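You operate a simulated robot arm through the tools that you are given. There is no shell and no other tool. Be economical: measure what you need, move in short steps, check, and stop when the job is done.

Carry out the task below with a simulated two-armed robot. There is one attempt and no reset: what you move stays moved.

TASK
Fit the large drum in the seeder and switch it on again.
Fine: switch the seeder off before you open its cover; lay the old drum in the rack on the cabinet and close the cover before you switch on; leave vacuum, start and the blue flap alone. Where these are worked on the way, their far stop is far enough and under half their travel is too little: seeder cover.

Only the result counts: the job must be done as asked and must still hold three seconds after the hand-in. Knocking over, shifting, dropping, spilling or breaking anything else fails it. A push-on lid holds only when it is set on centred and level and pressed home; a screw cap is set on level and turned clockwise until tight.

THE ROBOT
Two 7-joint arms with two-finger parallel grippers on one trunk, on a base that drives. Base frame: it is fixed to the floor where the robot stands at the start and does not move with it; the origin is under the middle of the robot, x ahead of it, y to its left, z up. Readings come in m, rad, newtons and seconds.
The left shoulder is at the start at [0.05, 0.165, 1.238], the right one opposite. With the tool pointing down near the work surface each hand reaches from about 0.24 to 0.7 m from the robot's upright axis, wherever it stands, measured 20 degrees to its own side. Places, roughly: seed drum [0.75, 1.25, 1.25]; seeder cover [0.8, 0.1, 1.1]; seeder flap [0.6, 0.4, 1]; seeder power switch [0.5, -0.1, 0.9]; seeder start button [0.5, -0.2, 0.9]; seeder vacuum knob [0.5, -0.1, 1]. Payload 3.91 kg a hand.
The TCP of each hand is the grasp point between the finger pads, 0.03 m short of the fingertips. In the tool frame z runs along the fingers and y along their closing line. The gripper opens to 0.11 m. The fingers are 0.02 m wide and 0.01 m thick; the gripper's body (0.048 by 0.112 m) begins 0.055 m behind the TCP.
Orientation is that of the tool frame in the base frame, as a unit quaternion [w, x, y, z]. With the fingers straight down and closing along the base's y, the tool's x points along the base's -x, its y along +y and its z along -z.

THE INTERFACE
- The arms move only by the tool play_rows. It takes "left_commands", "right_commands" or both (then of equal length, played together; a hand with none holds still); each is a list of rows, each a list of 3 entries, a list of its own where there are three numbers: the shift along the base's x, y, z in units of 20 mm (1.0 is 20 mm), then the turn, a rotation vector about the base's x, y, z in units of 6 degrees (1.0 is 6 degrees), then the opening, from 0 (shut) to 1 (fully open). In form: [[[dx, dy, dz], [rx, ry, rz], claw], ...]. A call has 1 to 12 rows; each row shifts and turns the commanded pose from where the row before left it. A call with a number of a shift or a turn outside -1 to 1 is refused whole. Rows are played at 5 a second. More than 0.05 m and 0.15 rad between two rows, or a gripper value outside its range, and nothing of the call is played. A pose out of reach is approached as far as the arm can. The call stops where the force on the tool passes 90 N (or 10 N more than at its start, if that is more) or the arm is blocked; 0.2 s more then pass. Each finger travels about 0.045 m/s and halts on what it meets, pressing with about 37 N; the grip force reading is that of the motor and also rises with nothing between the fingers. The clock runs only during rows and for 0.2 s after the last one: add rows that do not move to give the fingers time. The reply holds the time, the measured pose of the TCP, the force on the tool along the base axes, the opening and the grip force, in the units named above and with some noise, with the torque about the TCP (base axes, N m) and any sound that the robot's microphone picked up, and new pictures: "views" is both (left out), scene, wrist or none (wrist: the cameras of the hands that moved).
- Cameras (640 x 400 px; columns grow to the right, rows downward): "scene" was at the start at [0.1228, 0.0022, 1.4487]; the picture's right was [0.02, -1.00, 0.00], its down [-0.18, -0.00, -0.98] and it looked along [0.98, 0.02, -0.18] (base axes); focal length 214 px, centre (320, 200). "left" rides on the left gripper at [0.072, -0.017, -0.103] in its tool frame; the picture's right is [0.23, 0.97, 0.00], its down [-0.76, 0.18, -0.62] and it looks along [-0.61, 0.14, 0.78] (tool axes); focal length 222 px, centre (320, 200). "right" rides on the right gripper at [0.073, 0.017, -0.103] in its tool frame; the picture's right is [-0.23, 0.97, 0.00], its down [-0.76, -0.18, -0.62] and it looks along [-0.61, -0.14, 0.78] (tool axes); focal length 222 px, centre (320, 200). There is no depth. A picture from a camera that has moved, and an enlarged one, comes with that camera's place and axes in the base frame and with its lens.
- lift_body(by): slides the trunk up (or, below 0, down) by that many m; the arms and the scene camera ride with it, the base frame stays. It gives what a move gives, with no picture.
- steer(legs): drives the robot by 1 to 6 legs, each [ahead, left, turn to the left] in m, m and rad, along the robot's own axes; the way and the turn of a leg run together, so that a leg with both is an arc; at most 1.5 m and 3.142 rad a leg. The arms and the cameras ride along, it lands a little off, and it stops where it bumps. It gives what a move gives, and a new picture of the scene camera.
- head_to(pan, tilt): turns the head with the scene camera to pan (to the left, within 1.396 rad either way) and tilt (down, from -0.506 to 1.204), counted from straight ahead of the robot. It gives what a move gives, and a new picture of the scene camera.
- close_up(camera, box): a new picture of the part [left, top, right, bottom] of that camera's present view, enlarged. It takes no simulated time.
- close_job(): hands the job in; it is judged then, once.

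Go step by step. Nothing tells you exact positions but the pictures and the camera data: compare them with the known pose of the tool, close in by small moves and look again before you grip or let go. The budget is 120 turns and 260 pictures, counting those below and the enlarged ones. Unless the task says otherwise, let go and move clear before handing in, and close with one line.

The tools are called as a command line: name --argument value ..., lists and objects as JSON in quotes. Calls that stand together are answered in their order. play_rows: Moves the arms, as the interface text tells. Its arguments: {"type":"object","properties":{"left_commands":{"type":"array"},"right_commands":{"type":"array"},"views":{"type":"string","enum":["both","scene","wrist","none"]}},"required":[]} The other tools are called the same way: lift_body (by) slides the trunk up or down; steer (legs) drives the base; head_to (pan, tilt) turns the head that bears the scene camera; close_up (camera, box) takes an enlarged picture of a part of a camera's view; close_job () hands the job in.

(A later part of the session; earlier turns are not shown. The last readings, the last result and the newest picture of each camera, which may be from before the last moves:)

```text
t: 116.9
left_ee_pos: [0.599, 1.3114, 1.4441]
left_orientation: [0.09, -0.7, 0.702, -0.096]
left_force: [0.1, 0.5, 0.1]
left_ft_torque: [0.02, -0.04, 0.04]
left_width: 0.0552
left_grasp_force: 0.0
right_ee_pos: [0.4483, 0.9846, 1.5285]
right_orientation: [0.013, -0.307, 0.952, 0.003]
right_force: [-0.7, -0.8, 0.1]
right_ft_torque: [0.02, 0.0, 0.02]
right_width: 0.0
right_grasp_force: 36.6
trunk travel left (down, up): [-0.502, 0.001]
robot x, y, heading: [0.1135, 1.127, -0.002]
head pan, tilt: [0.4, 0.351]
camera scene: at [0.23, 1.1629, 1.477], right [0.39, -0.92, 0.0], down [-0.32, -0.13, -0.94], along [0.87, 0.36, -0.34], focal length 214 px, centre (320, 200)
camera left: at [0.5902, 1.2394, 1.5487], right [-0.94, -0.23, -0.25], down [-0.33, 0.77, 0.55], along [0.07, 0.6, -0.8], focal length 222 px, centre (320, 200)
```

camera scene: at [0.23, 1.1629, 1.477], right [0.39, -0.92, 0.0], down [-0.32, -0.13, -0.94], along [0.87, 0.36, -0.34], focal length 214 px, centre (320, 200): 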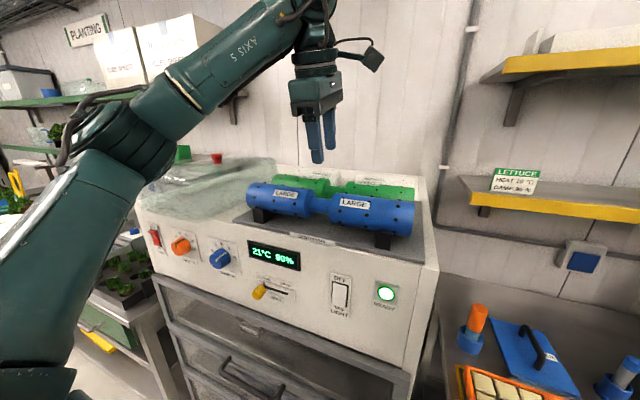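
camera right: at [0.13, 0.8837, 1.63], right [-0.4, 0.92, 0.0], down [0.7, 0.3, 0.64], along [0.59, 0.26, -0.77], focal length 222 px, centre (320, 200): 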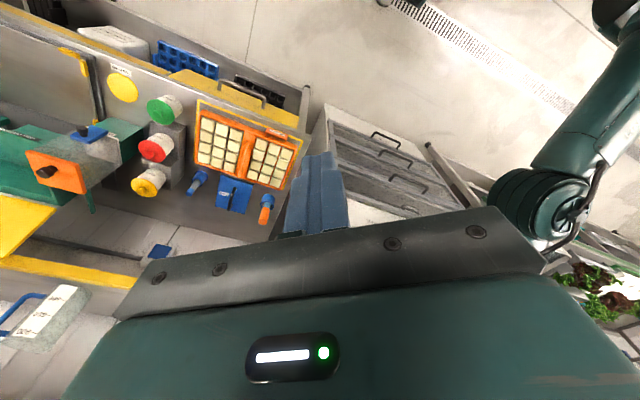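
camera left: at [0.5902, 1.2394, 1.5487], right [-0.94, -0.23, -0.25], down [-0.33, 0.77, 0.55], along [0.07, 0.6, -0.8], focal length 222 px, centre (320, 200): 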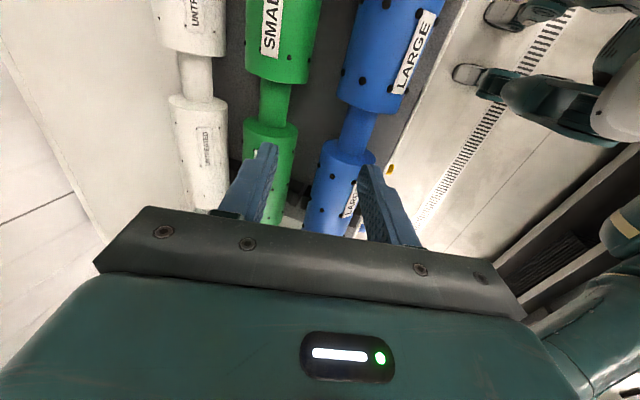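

Blue neck at about (0.595, 1.306, 1.328). Descend onto it.

play_rows --left_commands '[[[-0.2, -0.25, -0.8], [0, 0, 0], 0.5], [[0, 0, -1], [0, 0, 0], 0.5], [[0, 0, -1], [0, 0, 0], 0.5], [[0, 0, -0.8], [0, 0, 0], 0.5]]' --views "wrist"

close_up --camera "scene" --box '[220, 110, 460, 260]'

```text
t: 117.9
left_ee_pos: [0.5962, 1.306, 1.3733]
left_orientation: [0.089, -0.7, 0.702, -0.097]
left_force: [0.0, -0.3, 1.1]
left_ft_torque: [-0.01, -0.04, 0.01]
left_width: 0.0549
left_grasp_force: 0.0
right_ee_pos: [0.4492, 0.9847, 1.5296]
right_orientation: [0.013, -0.308, 0.951, 0.002]
right_force: [-0.4, -0.1, -1.0]
right_ft_torque: [0.0, 0.02, 0.01]
right_width: 0.0
right_grasp_force: 37.2
trunk travel left (down, up): [-0.502, 0.001]
robot x, y, heading: [0.1177, 1.1277, -0.001]
head pan, tilt: [0.4, 0.351]
camera left: at [0.5869, 1.2333, 1.4773], right [-0.94, -0.23, -0.25], down [-0.33, 0.77, 0.55], along [0.07, 0.6, -0.8], focal length 222 px, centre (320, 200)
```

left: 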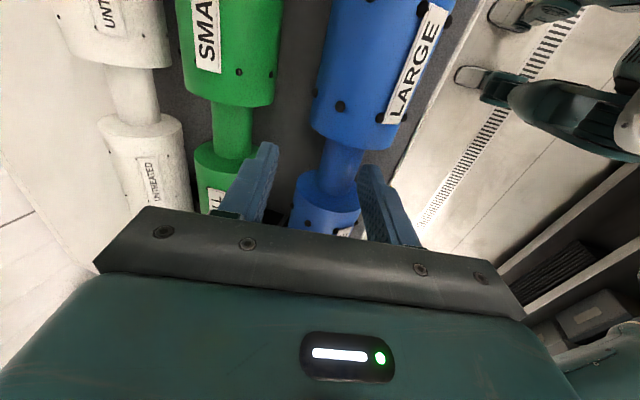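

```text
2.67 times, centred on (340, 185) of scene
camera zoom: at [0.2307, 1.1628, 1.4769], right [0.39, -0.92, 0.0], down [-0.32, -0.13, -0.94], along [0.87, 0.36, -0.34], focal length 572 px, centre (267, 240)
```

zoom: 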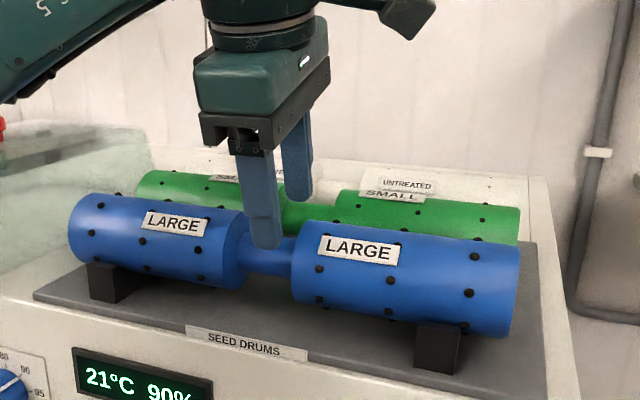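

play_rows --left_commands '[[[-0.3, 0.05, -0.6], [0, 0, 0], 0.5], [[0, 0, -0.8], [0, 0, 0], 0.5], [[0, 0, -0.8], [0, 0, 0], 0.5], [[0, 0, -0.15], [0, 0, 0], 0.5]]' --views "wrist"

close_up --camera "scene" --box '[220, 110, 460, 260]'

```text
t: 118.9
left_ee_pos: [0.5889, 1.3063, 1.327]
left_orientation: [0.089, -0.701, 0.701, -0.097]
left_force: [0.0, 0.3, 0.1]
left_ft_torque: [0.02, -0.03, 0.04]
left_width: 0.0547
left_grasp_force: 0.1
right_ee_pos: [0.448, 0.9848, 1.528]
right_orientation: [0.013, -0.307, 0.952, 0.002]
right_force: [0.1, 0.1, 0.3]
right_ft_torque: [-0.01, 0.01, -0.01]
right_width: 0.0
right_grasp_force: 37.1
trunk travel left (down, up): [-0.502, 0.001]
robot x, y, heading: [0.1159, 1.1255, -0.0]
head pan, tilt: [0.4, 0.351]
camera left: at [0.5801, 1.2343, 1.4306], right [-0.94, -0.23, -0.25], down [-0.33, 0.77, 0.55], along [0.07, 0.6, -0.8], focal length 222 px, centre (320, 200)
```

left: 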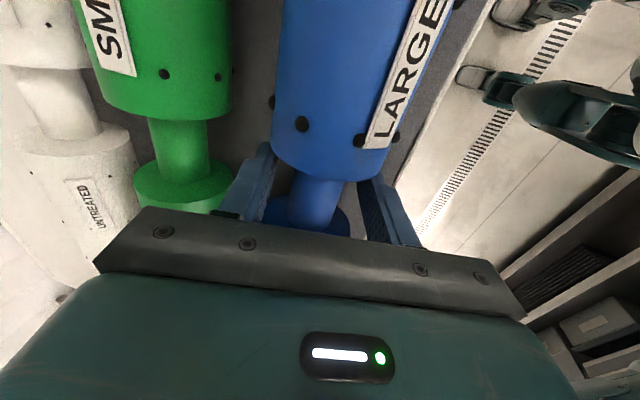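

```text
2.67 times, centred on (340, 185) of scene
camera zoom: at [0.2305, 1.1626, 1.4769], right [0.39, -0.92, 0.0], down [-0.32, -0.13, -0.94], along [0.87, 0.36, -0.34], focal length 572 px, centre (267, 240)
```

zoom: 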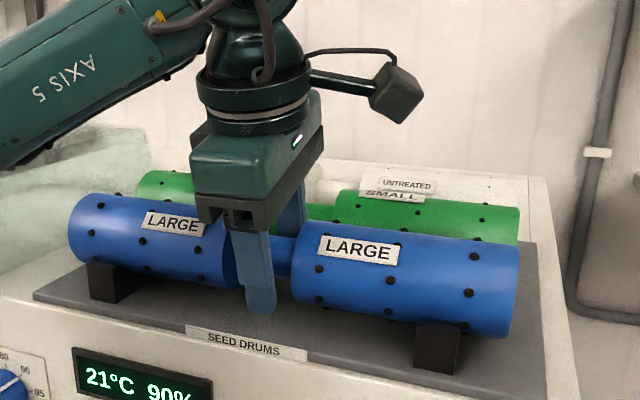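

Straddling the neck; close the grip.

play_rows --left_commands '[[[0, 0, 0], [0, 0, 0], 0.4], [[0, 0, 0], [0, 0, 0], 0.3], [[0, 0, 0], [0, 0, 0], 0.2], [[0, 0, 0], [0, 0, 0], 0.1], [[0, 0, 0], [0, 0, 0], 0], [[0, 0, 0], [0, 0, 0], 0], [[0, 0, 0], [0, 0, 0], 0]]' --views "wrist"

```text
t: 120.5
left_ee_pos: [0.5892, 1.3056, 1.3265]
left_orientation: [0.088, -0.7, 0.702, -0.097]
left_force: [1.5, 0.4, 2.6]
left_ft_torque: [-0.08, -0.12, 0.04]
left_width: 0.0283
left_grasp_force: 37.7
right_ee_pos: [0.4485, 0.9836, 1.5286]
right_orientation: [0.013, -0.308, 0.951, 0.002]
right_force: [0.3, -0.6, 0.5]
right_ft_torque: [0.02, 0.02, 0.0]
right_width: 0.0
right_grasp_force: 36.2
trunk travel left (down, up): [-0.502, 0.001]
robot x, y, heading: [0.1193, 1.1253, 0.0]
head pan, tilt: [0.4, 0.351]
camera left: at [0.5803, 1.2345, 1.4308], right [-0.94, -0.23, -0.25], down [-0.33, 0.77, 0.55], along [0.07, 0.6, -0.8], focal length 222 px, centre (320, 200)
```

left: 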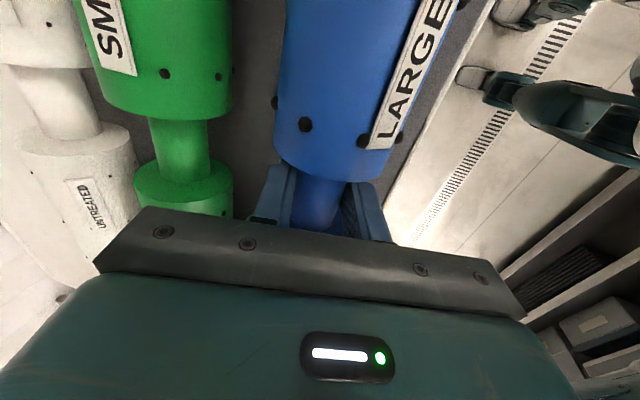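

play_rows --left_commands '[[[0, 0, 0.3], [0, 0, 0], 0], [[0, 0, 0.5], [0, 0, 0], 0], [[0, 0, 0.8], [0, 0, 0], 0], [[0, 0, 1], [0, 0, 0], 0], [[0, 0, 1], [0, 0, 0], 0], [[0, 0, 1], [0, 0, 0], 0]]'

```text
t: 121.9
left_ee_pos: [0.5895, 1.3072, 1.4175]
left_orientation: [0.088, -0.7, 0.702, -0.097]
left_force: [-0.6, -0.1, -4.4]
left_ft_torque: [-0.01, -0.04, -0.01]
left_width: 0.0284
left_grasp_force: 37.1
right_ee_pos: [0.4488, 0.984, 1.5277]
right_orientation: [0.014, -0.307, 0.952, 0.002]
right_force: [-0.7, -0.1, -0.3]
right_ft_torque: [-0.03, 0.0, -0.01]
right_width: 0.0
right_grasp_force: 37.1
trunk travel left (down, up): [-0.502, 0.001]
robot x, y, heading: [0.1129, 1.1216, 0.001]
head pan, tilt: [0.4, 0.351]
camera scene: at [0.2304, 1.1625, 1.4769], right [0.39, -0.92, 0.0], down [-0.32, -0.13, -0.94], along [0.87, 0.36, -0.34], focal length 214 px, centre (320, 200)
camera left: at [0.5803, 1.2347, 1.5218], right [-0.94, -0.23, -0.25], down [-0.33, 0.77, 0.55], along [0.07, 0.6, -0.8], focal length 222 px, centre (320, 200)
```

scene: 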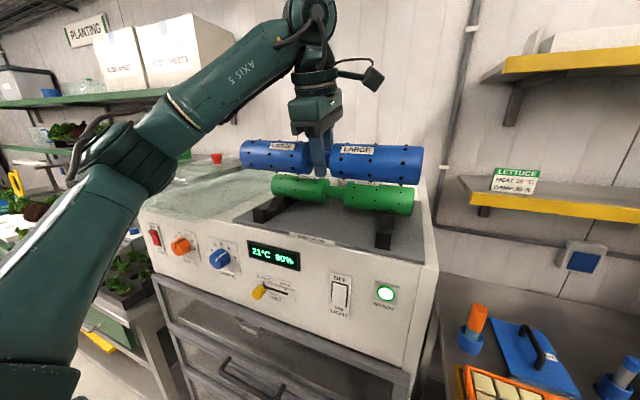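
left: 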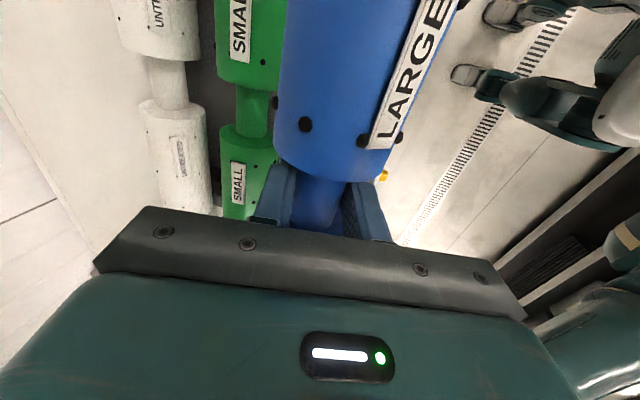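

The large drum is held without slipping. Quick check of the rack, then drive back.

close_up --camera "scene" --box '[220, 110, 460, 260]'

steer --legs '[[-0.25, 0, 0]]'

steer --legs '[[0, -0.6, 0], [0, -0.58, 0]]'

head_to --pan 0.1 --tilt 0.45

```text
2.67 times, centred on (340, 185) of scene
camera zoom: at [0.2304, 1.1625, 1.4769], right [0.39, -0.92, 0.0], down [-0.32, -0.13, -0.94], along [0.87, 0.36, -0.34], focal length 572 px, centre (267, 240)
```

zoom: 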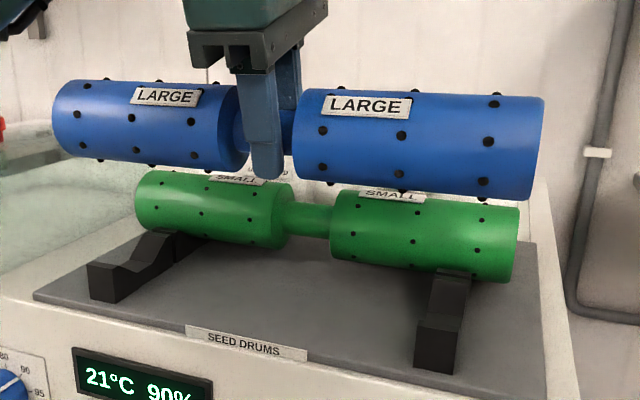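

```text
t: 123.7
left_ee_pos: [0.3407, 1.3044, 1.4156]
left_orientation: [0.089, -0.699, 0.703, -0.096]
left_force: [-0.4, 0.5, -2.8]
left_ft_torque: [-0.02, 0.0, 0.02]
left_width: 0.0284
left_grasp_force: 37.2
right_ee_pos: [0.1985, 0.9852, 1.5275]
right_orientation: [0.014, -0.306, 0.952, 0.002]
right_force: [-0.2, 0.1, 0.0]
right_ft_torque: [-0.02, 0.0, -0.01]
right_width: 0.0002
right_grasp_force: 37.3
trunk travel left (down, up): [-0.502, 0.001]
robot x, y, heading: [-0.1367, 1.125, -0.006]
head pan, tilt: [0.4, 0.351]
camera scene: at [-0.0197, 1.1633, 1.4769], right [0.38, -0.92, 0.0], down [-0.32, -0.13, -0.94], along [0.87, 0.36, -0.34], focal length 214 px, centre (320, 200)
```

scene: 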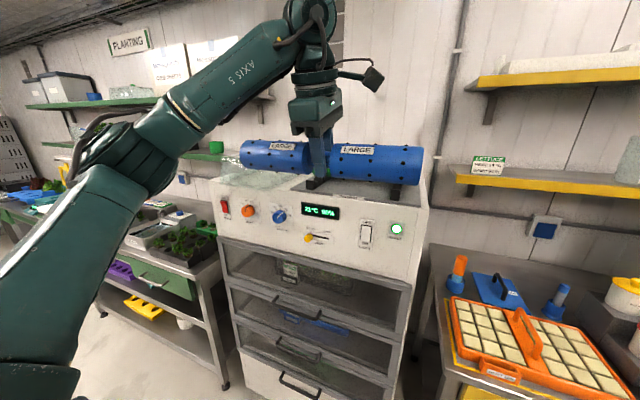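

```text
t: 134.5
left_ee_pos: [0.3349, 0.1368, 1.4159]
left_orientation: [0.087, -0.696, 0.706, -0.098]
left_force: [-0.2, -0.6, -3.3]
left_ft_torque: [0.01, -0.02, 0.01]
left_width: 0.0281
left_grasp_force: 36.4
right_ee_pos: [0.1873, -0.184, 1.5264]
right_orientation: [0.013, -0.301, 0.954, 0.002]
right_force: [0.3, -0.1, 0.4]
right_ft_torque: [-0.01, -0.01, 0.0]
right_width: 0.0001
right_grasp_force: 36.5
trunk travel left (down, up): [-0.502, 0.001]
robot x, y, heading: [-0.1428, -0.0386, -0.017]
head pan, tilt: [0.4, 0.351]
camera scene: at [-0.0278, -0.003, 1.4769], right [0.38, -0.93, 0.0], down [-0.32, -0.13, -0.94], along [0.87, 0.35, -0.34], focal length 214 px, centre (320, 200)
```

scene: 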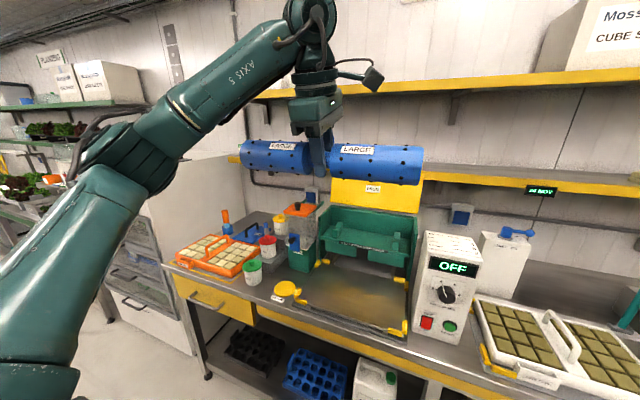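

```text
t: 135.3
left_ee_pos: [0.3333, 0.138, 1.4169]
left_orientation: [0.087, -0.696, 0.706, -0.097]
left_force: [-0.1, 0.2, -2.7]
left_ft_torque: [-0.02, 0.03, -0.01]
left_width: 0.0283
left_grasp_force: 36.4
right_ee_pos: [0.1877, -0.1845, 1.5272]
right_orientation: [0.013, -0.301, 0.953, 0.003]
right_force: [0.1, 0.4, 0.8]
right_ft_torque: [-0.01, -0.03, 0.0]
right_width: 0.0002
right_grasp_force: 36.4
trunk travel left (down, up): [-0.502, 0.001]
robot x, y, heading: [-0.1455, -0.0361, -0.013]
head pan, tilt: [0.099, 0.45]
camera scene: at [-0.0226, -0.03, 1.4677], right [0.09, -1.0, 0.0], down [-0.43, -0.04, -0.9], along [0.9, 0.08, -0.44], focal length 214 px, centre (320, 200)
```

scene: 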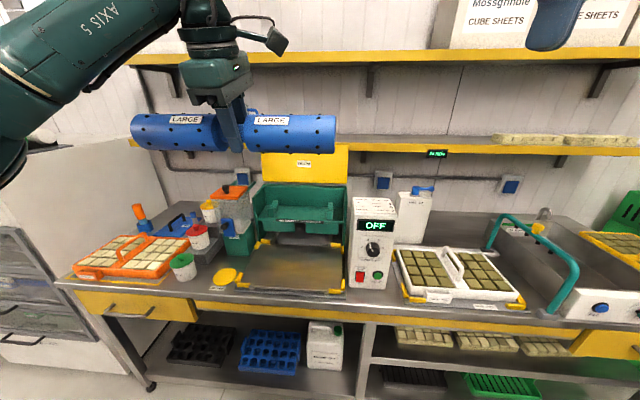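

Drive forward to the seeder, correcting the heading.

steer --legs '[[0.265, 0.0, 0.015]]'

play_rows --left_commands '[[[0.6, -0.1, -1], [0, 0, 0], 0], [[0.6, -0.1, -1], [0, 0, 0], 0], [[0.6, -0.1, -1], [0, 0, 0], 0], [[0.7, -0.1, -1], [0, 0, 0], 0], [[0.7, -0.1, -1], [0, 0, 0], 0], [[0.8, -0.1, -1], [0, 0, 0], 0], [[0.8, -0.1, -1], [0, 0, 0], 0], [[0.8, 0, -1], [0, 0, 0], 0], [[0.8, 0, -1], [0, 0, 0], 0]]'

```text
t: 137.2
left_ee_pos: [0.5932, 0.1381, 1.4168]
left_orientation: [0.087, -0.7, 0.702, -0.097]
left_force: [-0.2, 0.3, -3.8]
left_ft_torque: [0.05, 0.02, 0.0]
left_width: 0.0282
left_grasp_force: 36.9
right_ee_pos: [0.4505, -0.1833, 1.5281]
right_orientation: [0.013, -0.306, 0.952, 0.002]
right_force: [0.4, 0.1, 0.1]
right_ft_torque: [0.0, 0.0, -0.02]
right_width: 0.0
right_grasp_force: 36.9
trunk travel left (down, up): [-0.502, 0.001]
robot x, y, heading: [0.1166, -0.0431, 0.002]
head pan, tilt: [0.099, 0.45]
camera scene: at [0.2386, -0.0314, 1.4676], right [0.1, -1.0, 0.0], down [-0.43, -0.04, -0.9], along [0.9, 0.09, -0.44], focal length 214 px, centre (320, 200)
```

scene: 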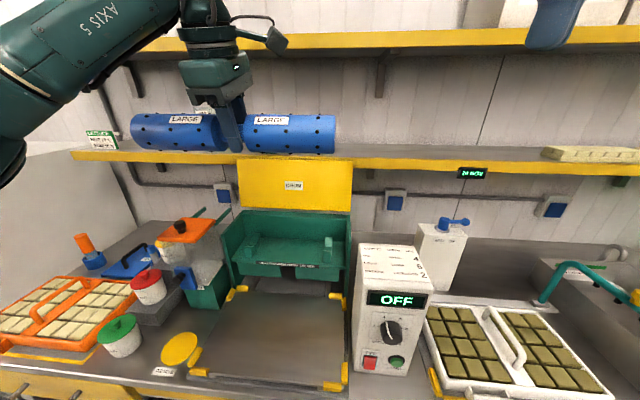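

```text
t: 139.2
left_ee_pos: [0.7221, 0.1276, 1.2353]
left_orientation: [0.089, -0.699, 0.703, -0.097]
left_force: [-0.5, 0.4, -3.1]
left_ft_torque: [-0.02, 0.02, -0.04]
left_width: 0.0284
left_grasp_force: 36.9
right_ee_pos: [0.453, -0.183, 1.527]
right_orientation: [0.012, -0.305, 0.952, 0.002]
right_force: [-0.6, -0.4, -0.7]
right_ft_torque: [-0.03, 0.0, 0.0]
right_width: 0.0002
right_grasp_force: 36.4
trunk travel left (down, up): [-0.502, 0.001]
robot x, y, heading: [0.1162, -0.0435, -0.004]
head pan, tilt: [0.099, 0.45]
camera scene: at [0.239, -0.0313, 1.4676], right [0.1, -1.0, 0.0], down [-0.43, -0.04, -0.9], along [0.9, 0.09, -0.44], focal length 214 px, centre (320, 200)
camera left: at [0.7115, 0.0558, 1.3399], right [-0.94, -0.22, -0.25], down [-0.33, 0.77, 0.55], along [0.07, 0.6, -0.8], focal length 222 px, centre (320, 200)
```

scene: 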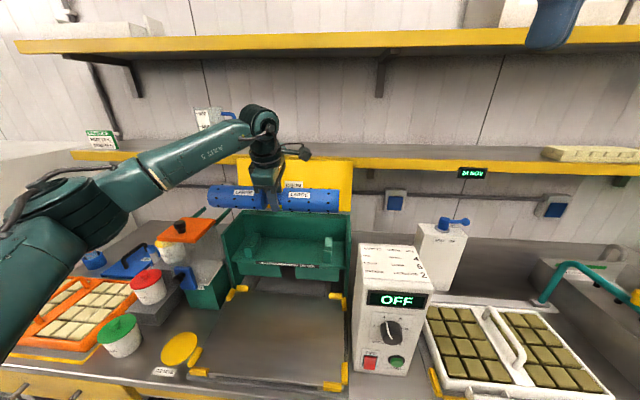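
left: 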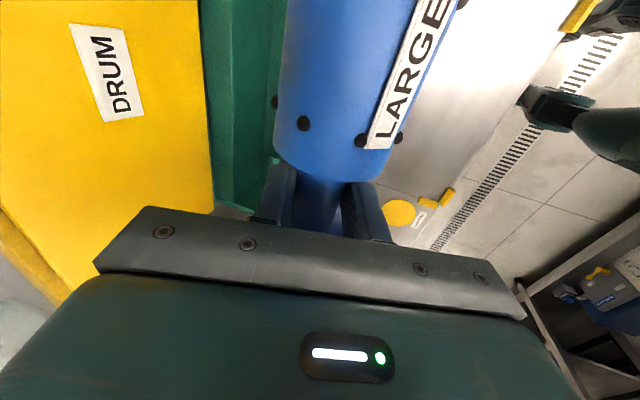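

Measure the cradle from here.

close_up --camera "scene" --box '[200, 170, 376, 290]'

close_up --camera "left" --box '[180, 0, 500, 240]'

```text
3.33 times, centred on (288, 230) of scene
camera zoom: at [0.239, -0.0313, 1.4676], right [0.1, -1.0, 0.0], down [-0.43, -0.04, -0.9], along [0.9, 0.09, -0.44], focal length 715 px, centre (427, 100)
```

zoom: 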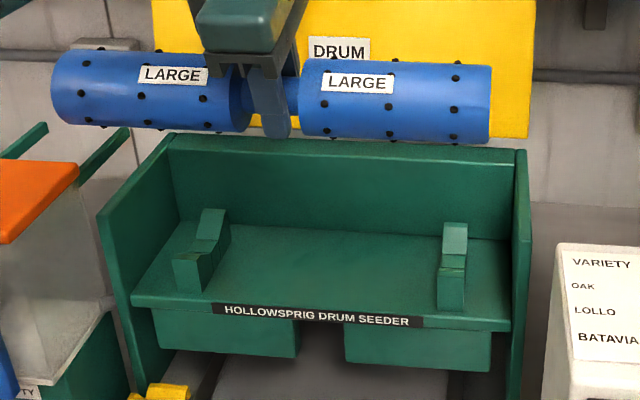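

```text
1.67 times, centred on (340, 120) of left
camera zoom: at [0.7115, 0.0558, 1.3399], right [-0.94, -0.22, -0.25], down [-0.33, 0.77, 0.55], along [0.07, 0.6, -0.8], focal length 370 px, centre (287, 333)
```

zoom: 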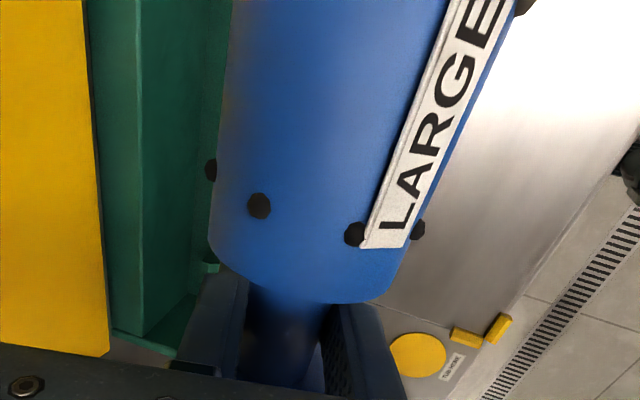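

Clearance at the drum ends is only a few millimetres, so y matters. I'll move just above the walls and check the ends.

play_rows --left_commands '[[[0.7, -0.2, -0.5], [0, 0, 0], 0], [[0.7, -0.2, -0.5], [0, 0, 0], 0], [[0.7, -0.1, -0.5], [0, 0, 0], 0], [[0.7, 0, -0.5], [0, 0, 0], 0], [[0.7, 0, -0.5], [0, 0, 0], 0], [[0.2, 0, -0.5], [0, 0, 0], 0]]' --views "wrist"

close_up --camera "scene" --box '[200, 170, 376, 290]'

```text
t: 140.6
left_ee_pos: [0.795, 0.1153, 1.1765]
left_orientation: [0.087, -0.7, 0.702, -0.096]
left_force: [0.2, 0.5, -4.6]
left_ft_torque: [-0.01, -0.02, 0.0]
left_width: 0.0285
left_grasp_force: 37.4
right_ee_pos: [0.4513, -0.1831, 1.5266]
right_orientation: [0.013, -0.305, 0.952, 0.002]
right_force: [0.2, -0.1, 0.2]
right_ft_torque: [-0.01, -0.02, 0.01]
right_width: 0.0
right_grasp_force: 37.4
trunk travel left (down, up): [-0.502, 0.001]
robot x, y, heading: [0.1153, -0.0375, -0.001]
head pan, tilt: [0.099, 0.45]
camera left: at [0.7851, 0.043, 1.2804], right [-0.94, -0.22, -0.25], down [-0.33, 0.77, 0.55], along [0.07, 0.6, -0.8], focal length 222 px, centre (320, 200)
```

left: 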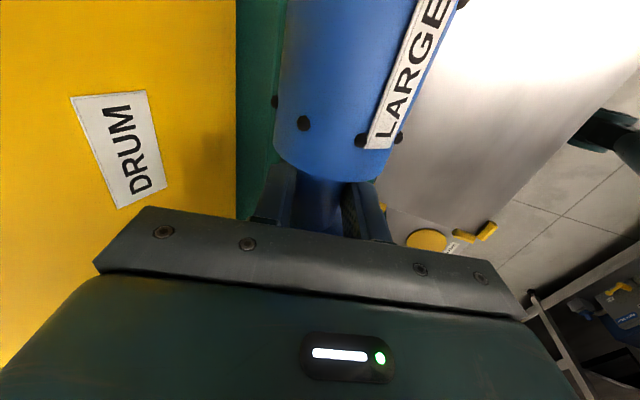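

```text
3.33 times, centred on (288, 230) of scene
camera zoom: at [0.2386, -0.0312, 1.4676], right [0.1, -1.0, 0.0], down [-0.43, -0.04, -0.9], along [0.9, 0.09, -0.44], focal length 715 px, centre (427, 100)
```

zoom: 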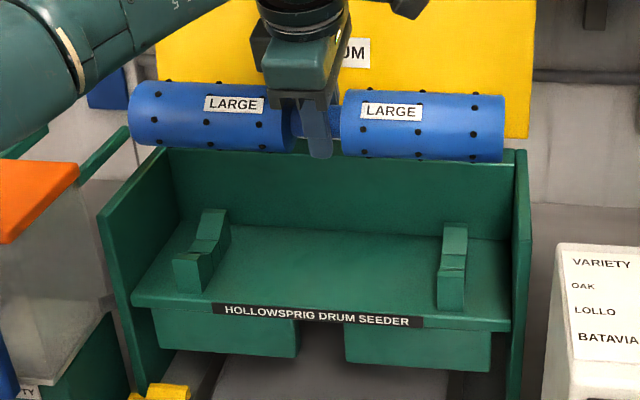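

close_up --camera "scene" --box '[220, 180, 280, 260]'

close_up --camera "scene" --box '[310, 180, 370, 260]'

```text
5.00 times, centred on (250, 220) of scene
camera zoom: at [0.2386, -0.0312, 1.4676], right [0.1, -1.0, 0.0], down [-0.43, -0.04, -0.9], along [0.9, 0.09, -0.44], focal length 1072 px, centre (670, 100)
```

zoom: 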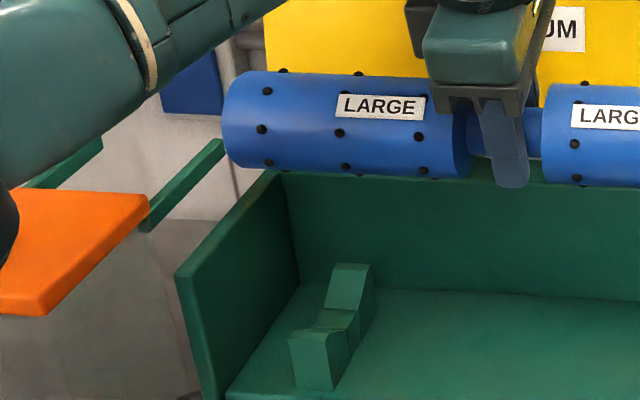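

```text
5.00 times, centred on (340, 220) of scene
camera zoom: at [0.2386, -0.0312, 1.4676], right [0.1, -1.0, 0.0], down [-0.43, -0.04, -0.9], along [0.9, 0.09, -0.44], focal length 1072 px, centre (220, 100)
```

zoom: 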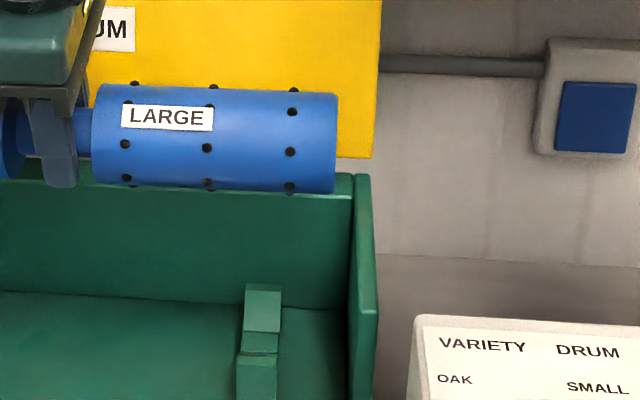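

The drum should shift about 5 mm to the right (to y≈0.110) for even gaps. Then lower partway.

play_rows --left_commands '[[[0.1, -0.27, 0], [0, 0, 0], 0], [[0, 0, -0.8], [0, 0, 0], 0], [[0, 0, -0.8], [0, 0, 0], 0], [[0, 0, -0.8], [0, 0, 0], 0], [[0, 0, -0.8], [0, 0, 0], 0]]' --views "wrist"

close_up --camera "scene" --box '[210, 170, 370, 270]'

```text
t: 141.8
left_ee_pos: [0.7973, 0.1089, 1.1121]
left_orientation: [0.088, -0.7, 0.702, -0.096]
left_force: [-0.8, -0.4, -3.2]
left_ft_torque: [-0.01, 0.0, 0.01]
left_width: 0.0284
left_grasp_force: 37.4
right_ee_pos: [0.4508, -0.1827, 1.5297]
right_orientation: [0.013, -0.306, 0.952, 0.002]
right_force: [0.3, 0.0, 0.4]
right_ft_torque: [0.01, 0.0, 0.03]
right_width: 0.0
right_grasp_force: 36.2
trunk travel left (down, up): [-0.502, 0.001]
robot x, y, heading: [0.1152, -0.0386, -0.006]
head pan, tilt: [0.099, 0.45]
camera left: at [0.7876, 0.0373, 1.2162], right [-0.94, -0.22, -0.25], down [-0.33, 0.77, 0.55], along [0.07, 0.6, -0.8], focal length 222 px, centre (320, 200)
```

left: 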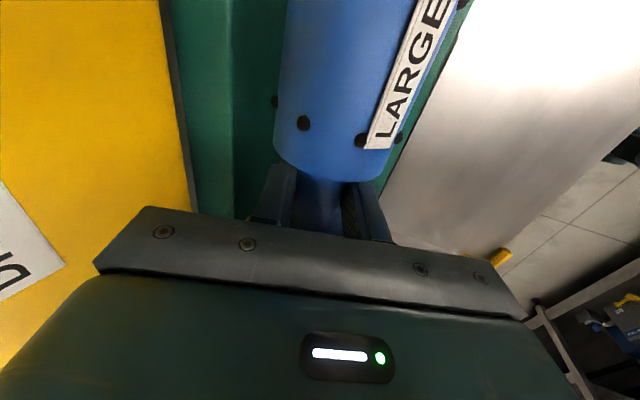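

```text
4.00 times, centred on (290, 220) of scene
camera zoom: at [0.2387, -0.0314, 1.4676], right [0.1, -1.0, 0.0], down [-0.43, -0.04, -0.9], along [0.9, 0.09, -0.44], focal length 858 px, centre (440, 120)
```

zoom: 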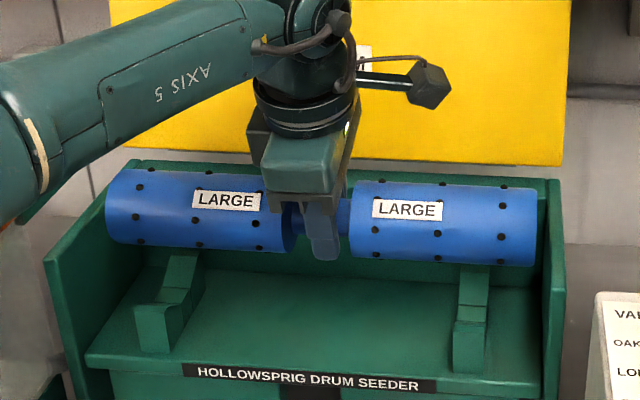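

Ends look balanced between the walls. Continue lowering.

play_rows --left_commands '[[[0, 0, -0.7], [0, 0, 0], 0], [[0, 0, -0.7], [0, 0, 0], 0], [[0, 0, -0.5], [0, 0, 0], 0]]' --views "none"

close_up --camera "scene" --box '[210, 170, 370, 270]'

```text
t: 142.6
left_ee_pos: [0.7976, 0.1099, 1.075]
left_orientation: [0.088, -0.699, 0.703, -0.097]
left_force: [-0.1, -0.5, -2.4]
left_ft_torque: [-0.03, 0.03, -0.03]
left_width: 0.0282
left_grasp_force: 36.9
right_ee_pos: [0.451, -0.1823, 1.5279]
right_orientation: [0.013, -0.306, 0.952, 0.002]
right_force: [-0.5, 0.8, -1.0]
right_ft_torque: [0.01, -0.03, -0.05]
right_width: 0.0003
right_grasp_force: 36.6
trunk travel left (down, up): [-0.502, 0.001]
robot x, y, heading: [0.1166, -0.0405, -0.002]
head pan, tilt: [0.099, 0.45]
```

```text
4.00 times, centred on (290, 220) of scene
camera zoom: at [0.2386, -0.0313, 1.4676], right [0.1, -1.0, 0.0], down [-0.43, -0.04, -0.9], along [0.9, 0.09, -0.44], focal length 858 px, centre (440, 120)
```

zoom: 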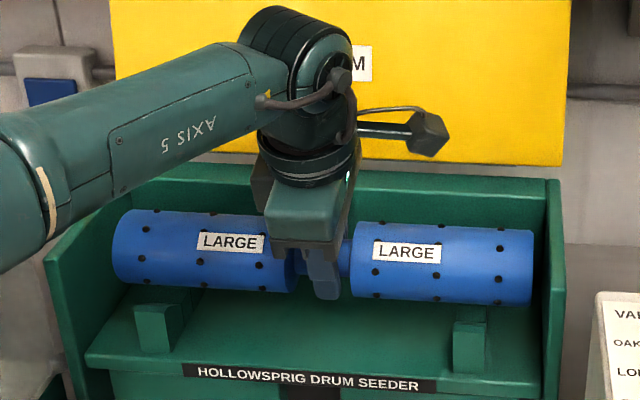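

play_rows --left_commands '[[[0, 0, -0.4], [0, 0, 0], 0], [[0, 0, -0.3], [0, 0, 0], 0]]' --views "none"

play_rows --left_commands '[[[0, 0, -0.25], [0, 0, 0], 0], [[0, 0, -0.15], [0, 0, 0], 0]]' --views "none"

close_up --camera "scene" --box '[210, 170, 370, 270]'

```text
t: 143.2
left_ee_pos: [0.7969, 0.11, 1.0611]
left_orientation: [0.09, -0.699, 0.703, -0.098]
left_force: [-1.5, -0.3, 2.0]
left_ft_torque: [0.74, 0.01, 0.2]
left_width: 0.0283
left_grasp_force: 37.4
right_ee_pos: [0.4505, -0.1835, 1.5287]
right_orientation: [0.013, -0.305, 0.952, 0.003]
right_force: [0.5, 0.5, -0.5]
right_ft_torque: [-0.01, -0.03, 0.01]
right_width: 0.0001
right_grasp_force: 36.7
trunk travel left (down, up): [-0.502, 0.001]
robot x, y, heading: [0.1143, -0.0408, -0.005]
head pan, tilt: [0.099, 0.45]
```

```text
t: 143.8
left_ee_pos: [0.7944, 0.1085, 1.06]
left_orientation: [0.092, -0.699, 0.702, -0.102]
left_force: [-8.1, 3.6, 29.7]
left_ft_torque: [-0.04, -0.06, 0.07]
left_width: 0.0285
left_grasp_force: 37.2
right_ee_pos: [0.4439, -0.1837, 1.5306]
right_orientation: [0.015, -0.306, 0.952, 0.002]
right_force: [-0.2, -0.6, 0.8]
right_ft_torque: [0.01, 0.03, 0.01]
right_width: 0.0
right_grasp_force: 36.9
trunk travel left (down, up): [-0.502, 0.001]
robot x, y, heading: [0.1143, -0.0359, -0.005]
head pan, tilt: [0.099, 0.45]
```

```text
4.00 times, centred on (290, 220) of scene
camera zoom: at [0.2325, -0.0317, 1.4687], right [0.1, -1.0, 0.0], down [-0.43, -0.04, -0.9], along [0.9, 0.09, -0.43], focal length 858 px, centre (440, 120)
```

zoom: 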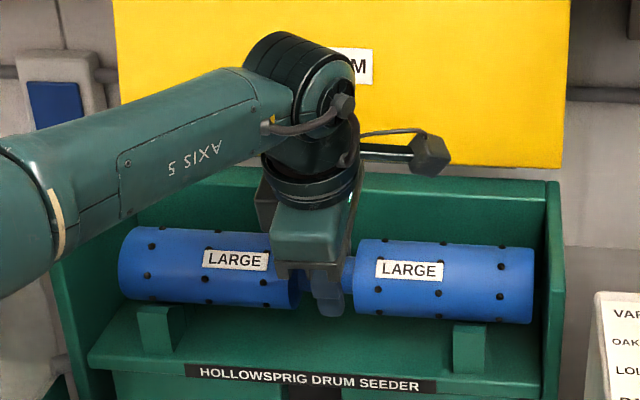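

Seated on both posts (30 N, no tilt torque). Ease off and open.

play_rows --left_commands '[[[-0.1, 0, 0.3], [0, 0, 0], 0], [[0, 0, 0], [0, 0, 0], 0.3], [[0, 0, 0], [0, 0, 0], 0.4], [[0, 0, 0], [0, 0, 0], 0.45], [[0, 0, 0], [0, 0, 0], 0.45], [[0, 0, 0], [0, 0, 0], 0.45]]' --views "wrist"

close_up --camera "scene" --box '[210, 170, 370, 270]'

```text
t: 145.2
left_ee_pos: [0.7935, 0.1103, 1.058]
left_orientation: [0.089, -0.7, 0.702, -0.097]
left_force: [0.2, -0.7, 0.2]
left_ft_torque: [0.01, -0.03, -0.01]
left_width: 0.0496
left_grasp_force: 0.1
right_ee_pos: [0.4503, -0.1833, 1.5279]
right_orientation: [0.013, -0.306, 0.952, 0.002]
right_force: [0.6, -0.1, -0.1]
right_ft_torque: [0.01, -0.02, 0.02]
right_width: 0.0
right_grasp_force: 36.4
trunk travel left (down, up): [-0.502, 0.001]
robot x, y, heading: [0.1146, -0.0416, -0.001]
head pan, tilt: [0.099, 0.45]
camera left: at [0.785, 0.0377, 1.1628], right [-0.94, -0.22, -0.25], down [-0.33, 0.77, 0.55], along [0.07, 0.6, -0.8], focal length 222 px, centre (320, 200)
```

left: 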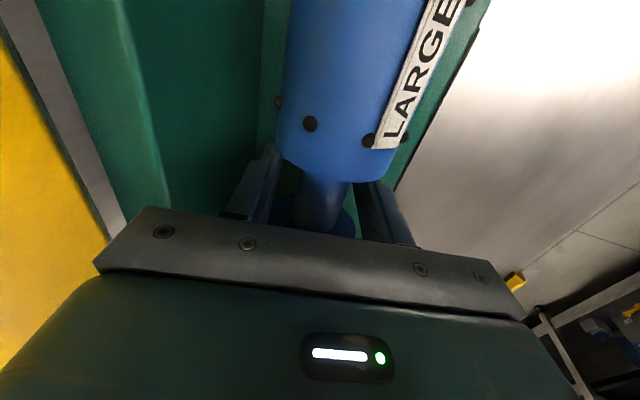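

```text
4.00 times, centred on (290, 220) of scene
camera zoom: at [0.2381, -0.0314, 1.4677], right [0.1, -1.0, 0.0], down [-0.43, -0.04, -0.9], along [0.9, 0.09, -0.44], focal length 858 px, centre (440, 120)
```

zoom: 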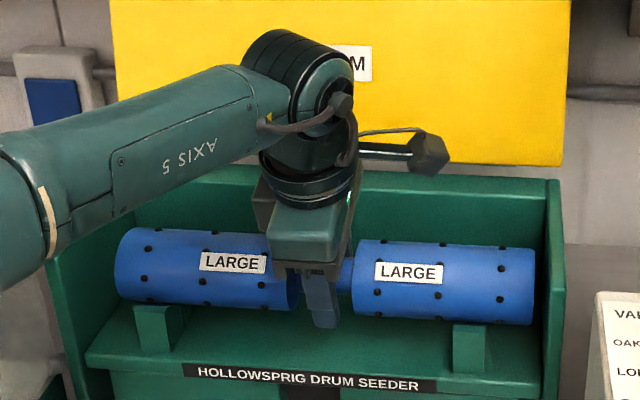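

Released; withdraw upward along the tool axis and then back.

play_rows --left_commands '[[[-0.2, 0, 0.8], [0, 0, 0], 0.45], [[-0.2, 0, 0.8], [0, 0, 0], 0.45], [[-0.2, 0, 1], [0, 0, 0], 0.45], [[-0.2, 0, 1], [0, 0, 0], 0.45], [[-0.3, 0, 1], [0, 0, 0], 0.45], [[-0.6, 0, 1], [0, 0, 0], 0.45], [[-0.8, 0, 1], [0, 0, 0], 0.45], [[-1, 0, 1], [0, 0, 0], 0.45], [[-1, 0, 1], [0, 0, 0], 0.45], [[-1, 0, 1], [0, 0, 0], 0.45]]' --views "scene"

close_up --camera "scene" --box '[210, 150, 370, 270]'

```text
t: 147.3
left_ee_pos: [0.6838, 0.1089, 1.2518]
left_orientation: [0.089, -0.699, 0.703, -0.097]
left_force: [1.1, -0.2, -0.3]
left_ft_torque: [-0.01, -0.03, 0.0]
left_width: 0.0492
left_grasp_force: 0.1
right_ee_pos: [0.4497, -0.1836, 1.5297]
right_orientation: [0.013, -0.306, 0.952, 0.002]
right_force: [0.1, -0.8, 0.2]
right_ft_torque: [-0.04, 0.01, 0.0]
right_width: 0.0
right_grasp_force: 36.5
trunk travel left (down, up): [-0.502, 0.001]
robot x, y, heading: [0.1154, -0.0417, -0.004]
head pan, tilt: [0.099, 0.45]
camera scene: at [0.2373, -0.0313, 1.4678], right [0.1, -1.0, 0.0], down [-0.43, -0.04, -0.9], along [0.9, 0.09, -0.43], focal length 214 px, centre (320, 200)
```

scene: 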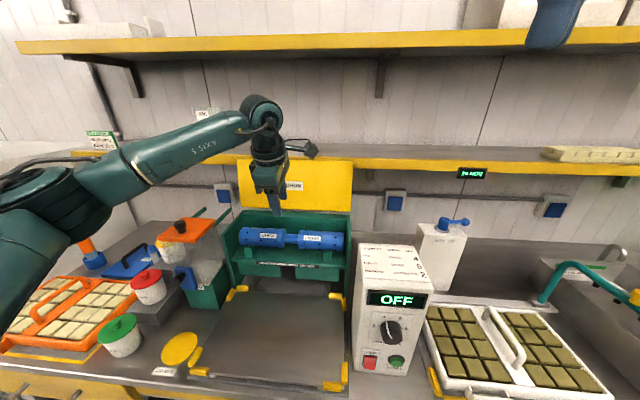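

```text
3.33 times, centred on (290, 210) of scene
camera zoom: at [0.2373, -0.0313, 1.4678], right [0.1, -1.0, 0.0], down [-0.43, -0.04, -0.9], along [0.9, 0.09, -0.43], focal length 715 px, centre (420, 167)
```

zoom: 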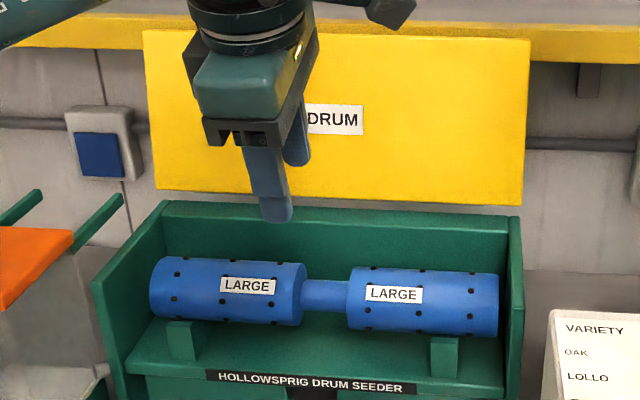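

The large drum is seated. To close the cover I must pull it forward from its right edge: I'll turn the right hand to point forward-left (fingers closing roughly along x) so it can straddle the cover's right edge, and retract the left hand.

play_rows --right_commands '[[[0, 0, 0], [0, 0, 1], 0], [[0, 0, 0], [0, 0, 1], 0], [[0, 0, 0], [0, 0, 1], 0], [[0, 0, 0], [0, 0, 1], 0], [[0.3, -0.3, -0.5], [0.866, -0.5, 0], 0.3], [[0.3, -0.3, -0.5], [0.866, -0.5, 0], 0.5], [[0.3, -0.3, -0.5], [0.866, -0.5, 0], 0.5], [[0.3, -0.3, -0.5], [0.866, -0.5, 0], 0.5], [[0.3, -0.3, -0.5], [0.866, -0.5, 0], 0.5], [[0.3, 0, -0.5], [0.866, -0.5, 0], 0.5], [[0.3, 0, -0.5], [0.866, -0.5, 0], 0.5], [[0.3, 0, -0.5], [0.866, -0.5, 0], 0.5]]' --left_commands '[[[-1, 0.5, 0.5], [0, 0, 0], 0.45], [[-1, 0.5, 0.5], [0, 0, 0], 0.45], [[-1, 0.5, 0.5], [0, 0, 0], 0.45], [[-1, 0.5, 0.5], [0, 0, 0], 0.45], [[-1, 0.5, 0.5], [0, 0, 0], 0.45], [[-0.5, 0.5, 0.5], [0, 0, 0], 0.45], [[0, 0.5, 0.5], [0, 0, 0], 0.45], [[0, 0.5, 0.5], [0, 0, 0], 0.45], [[0, 0.5, 0.5], [0, 0, 0], 0.45], [[0, 0.5, 0.5], [0, 0, 0], 0.45], [[0, 0.5, 0], [0, 0, 0], 0.45], [[0, 0, 0], [0, 0, 0], 0.45]]'

```text
t: 149.9
left_ee_pos: [0.5734, 0.2187, 1.3506]
left_orientation: [0.088, -0.699, 0.703, -0.097]
left_force: [-0.3, 0.2, -0.9]
left_ft_torque: [-0.01, 0.04, 0.01]
left_width: 0.0493
left_grasp_force: 0.1
right_ee_pos: [0.4765, -0.1919, 1.4019]
right_orientation: [0.364, -0.45, 0.788, 0.21]
right_force: [0.0, 0.6, 0.1]
right_ft_torque: [0.03, -0.04, -0.01]
right_width: 0.0551
right_grasp_force: 0.0
right hand out of reach, approached as far as the arm can: row 1, 2, 3, 4
trunk travel left (down, up): [-0.502, 0.001]
robot x, y, heading: [0.1183, -0.0396, -0.001]
head pan, tilt: [0.099, 0.45]
camera scene: at [0.2381, -0.0323, 1.4677], right [0.1, -1.0, 0.0], down [-0.43, -0.04, -0.9], along [0.9, 0.09, -0.44], focal length 214 px, centre (320, 200)
camera right: at [0.3978, -0.2922, 1.4136], right [-0.76, 0.62, 0.18], down [0.16, -0.08, 0.98], along [0.62, 0.78, -0.04], focal length 222 px, centre (320, 200)
camera left: at [0.5646, 0.1466, 1.4553], right [-0.94, -0.22, -0.25], down [-0.33, 0.77, 0.55], along [0.07, 0.6, -0.8], focal length 222 px, centre (320, 200)
```

scene: 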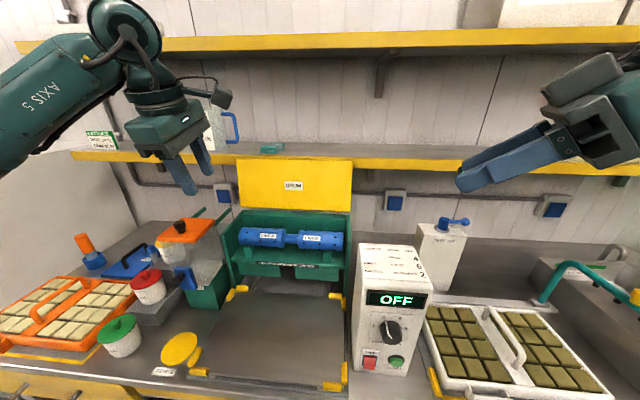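
right: 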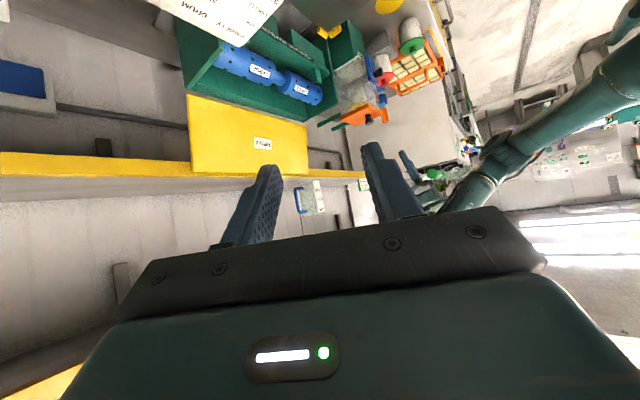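
left: 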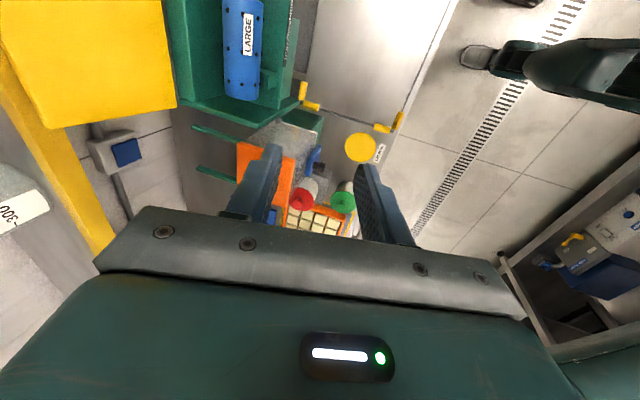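

The right hand now points forward-left as needed. I'll level it more, open fully, and approach the cover's right edge over the control box.

play_rows --right_commands '[[[1, 0, 0], [0.866, -0.5, 0], 1], [[1, 0, 0], [0.866, -0.5, 0], 1], [[1, 0, 0], [0.866, -0.5, 0], 1], [[1, 0, -0.5], [0.866, -0.5, 0], 1], [[1, 0, -0.5], [0.866, -0.5, 0], 1], [[1, 0, -0.5], [0, 0, 0], 1], [[1, 0, -0.5], [0, 0, 0], 1], [[1, 0, -0.5], [0, 0, 0], 1], [[1, 0, -0.5], [0, 0, 0], 1], [[1, 0, -0.5], [0, 0, 0], 1], [[1, 0, -0.5], [0, 0, 0], 1], [[1, 0, -0.5], [0, 0, 0], 1]]' --views "both"

```text
t: 152.6
left_ee_pos: [0.5742, 0.2197, 1.3505]
left_orientation: [0.088, -0.7, 0.702, -0.097]
left_force: [-0.1, -0.2, -0.1]
left_ft_torque: [-0.01, -0.02, -0.01]
left_width: 0.0494
left_grasp_force: 0.0
right_ee_pos: [0.5244, -0.1951, 1.3992]
right_orientation: [0.474, -0.421, 0.724, 0.272]
right_force: [0.3, 0.0, -0.7]
right_ft_torque: [0.0, 0.01, -0.05]
right_width: 0.1102
right_grasp_force: 0.2
right hand out of reach, approached as far as the arm can: row 3, 4, 5, 6, 7, 8, 9, 10, 11, 12
trunk travel left (down, up): [-0.502, 0.001]
robot x, y, heading: [0.1169, -0.0413, -0.001]
head pan, tilt: [0.099, 0.45]
camera scene: at [0.238, -0.0315, 1.4677], right [0.1, -1.0, 0.0], down [-0.43, -0.04, -0.9], along [0.9, 0.09, -0.44], focal length 214 px, centre (320, 200)
camera right: at [0.4482, -0.2936, 1.3743], right [-0.8, 0.56, 0.2], down [0.02, -0.31, 0.95], along [0.6, 0.76, 0.24], focal length 222 px, centre (320, 200)
```

scene: 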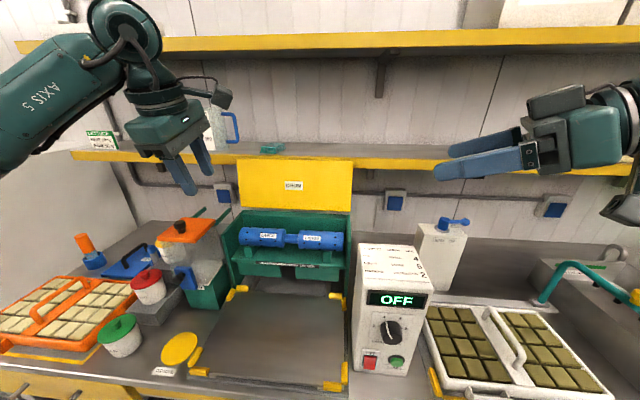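
right: 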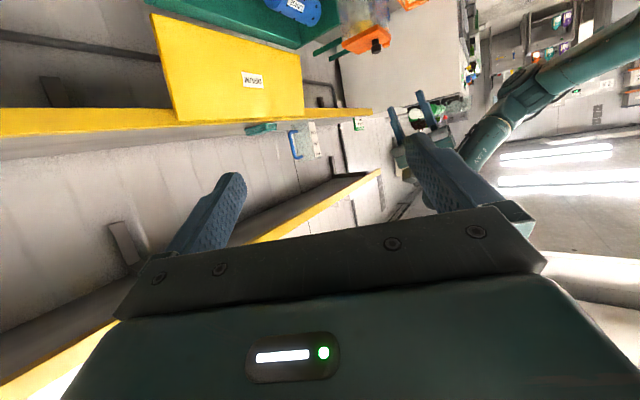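

The wrist is near a limit; reduce the yaw by ~24° and try again.

play_rows --right_commands '[[[0.5, 0, -0.5], [0, 0, -1], 1], [[0.5, 0, -0.5], [0, 0, -1], 1], [[0.5, 0, -0.5], [0, 0, -1], 1], [[0.5, 0, -0.5], [0, 0, -1], 1], [[1, 0, -0.5], [0, 0, 0], 1], [[1, 0, -0.5], [0, 0, 0], 1], [[1, 0, -0.5], [0, 0, 0], 1], [[1, 0, -0.5], [0, 0, 0], 1], [[1, 0, -0.5], [0, 0, 0], 1], [[1, 0, 0], [0, 0, 0], 1], [[1, 0, 0], [0, 0, 0], 1], [[1, 0, 0], [0, 0, 0], 1]]' --views "both"

```text
t: 155.2
left_ee_pos: [0.5741, 0.2191, 1.3503]
left_orientation: [0.088, -0.699, 0.703, -0.097]
left_force: [0.4, -0.7, 0.3]
left_ft_torque: [0.01, -0.02, 0.01]
left_width: 0.0495
left_grasp_force: 0.0
right_ee_pos: [0.7272, -0.1958, 1.308]
right_orientation: [0.519, -0.262, 0.796, 0.168]
right_force: [0.6, 0.1, 0.8]
right_ft_torque: [0.01, 0.01, 0.02]
right_width: 0.1103
right_grasp_force: 0.1
trunk travel left (down, up): [-0.502, 0.001]
robot x, y, heading: [0.1199, -0.0402, -0.006]
head pan, tilt: [0.099, 0.45]
camera scene: at [0.2383, -0.0313, 1.4676], right [0.1, -1.0, 0.0], down [-0.43, -0.04, -0.9], along [0.9, 0.09, -0.44], focal length 214 px, centre (320, 200)
camera right: at [0.6156, -0.2541, 1.2837], right [-0.5, 0.84, 0.2], down [-0.11, -0.29, 0.95], along [0.86, 0.45, 0.24], focal length 222 px, centre (320, 200)
```

scene: 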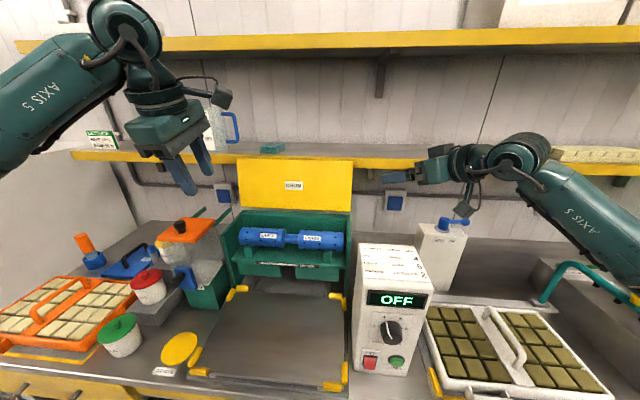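
right: 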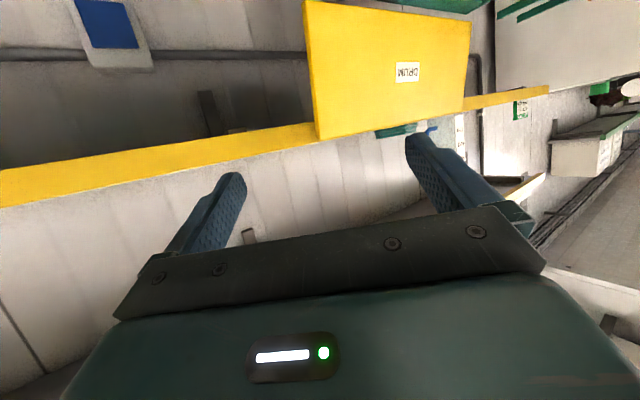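

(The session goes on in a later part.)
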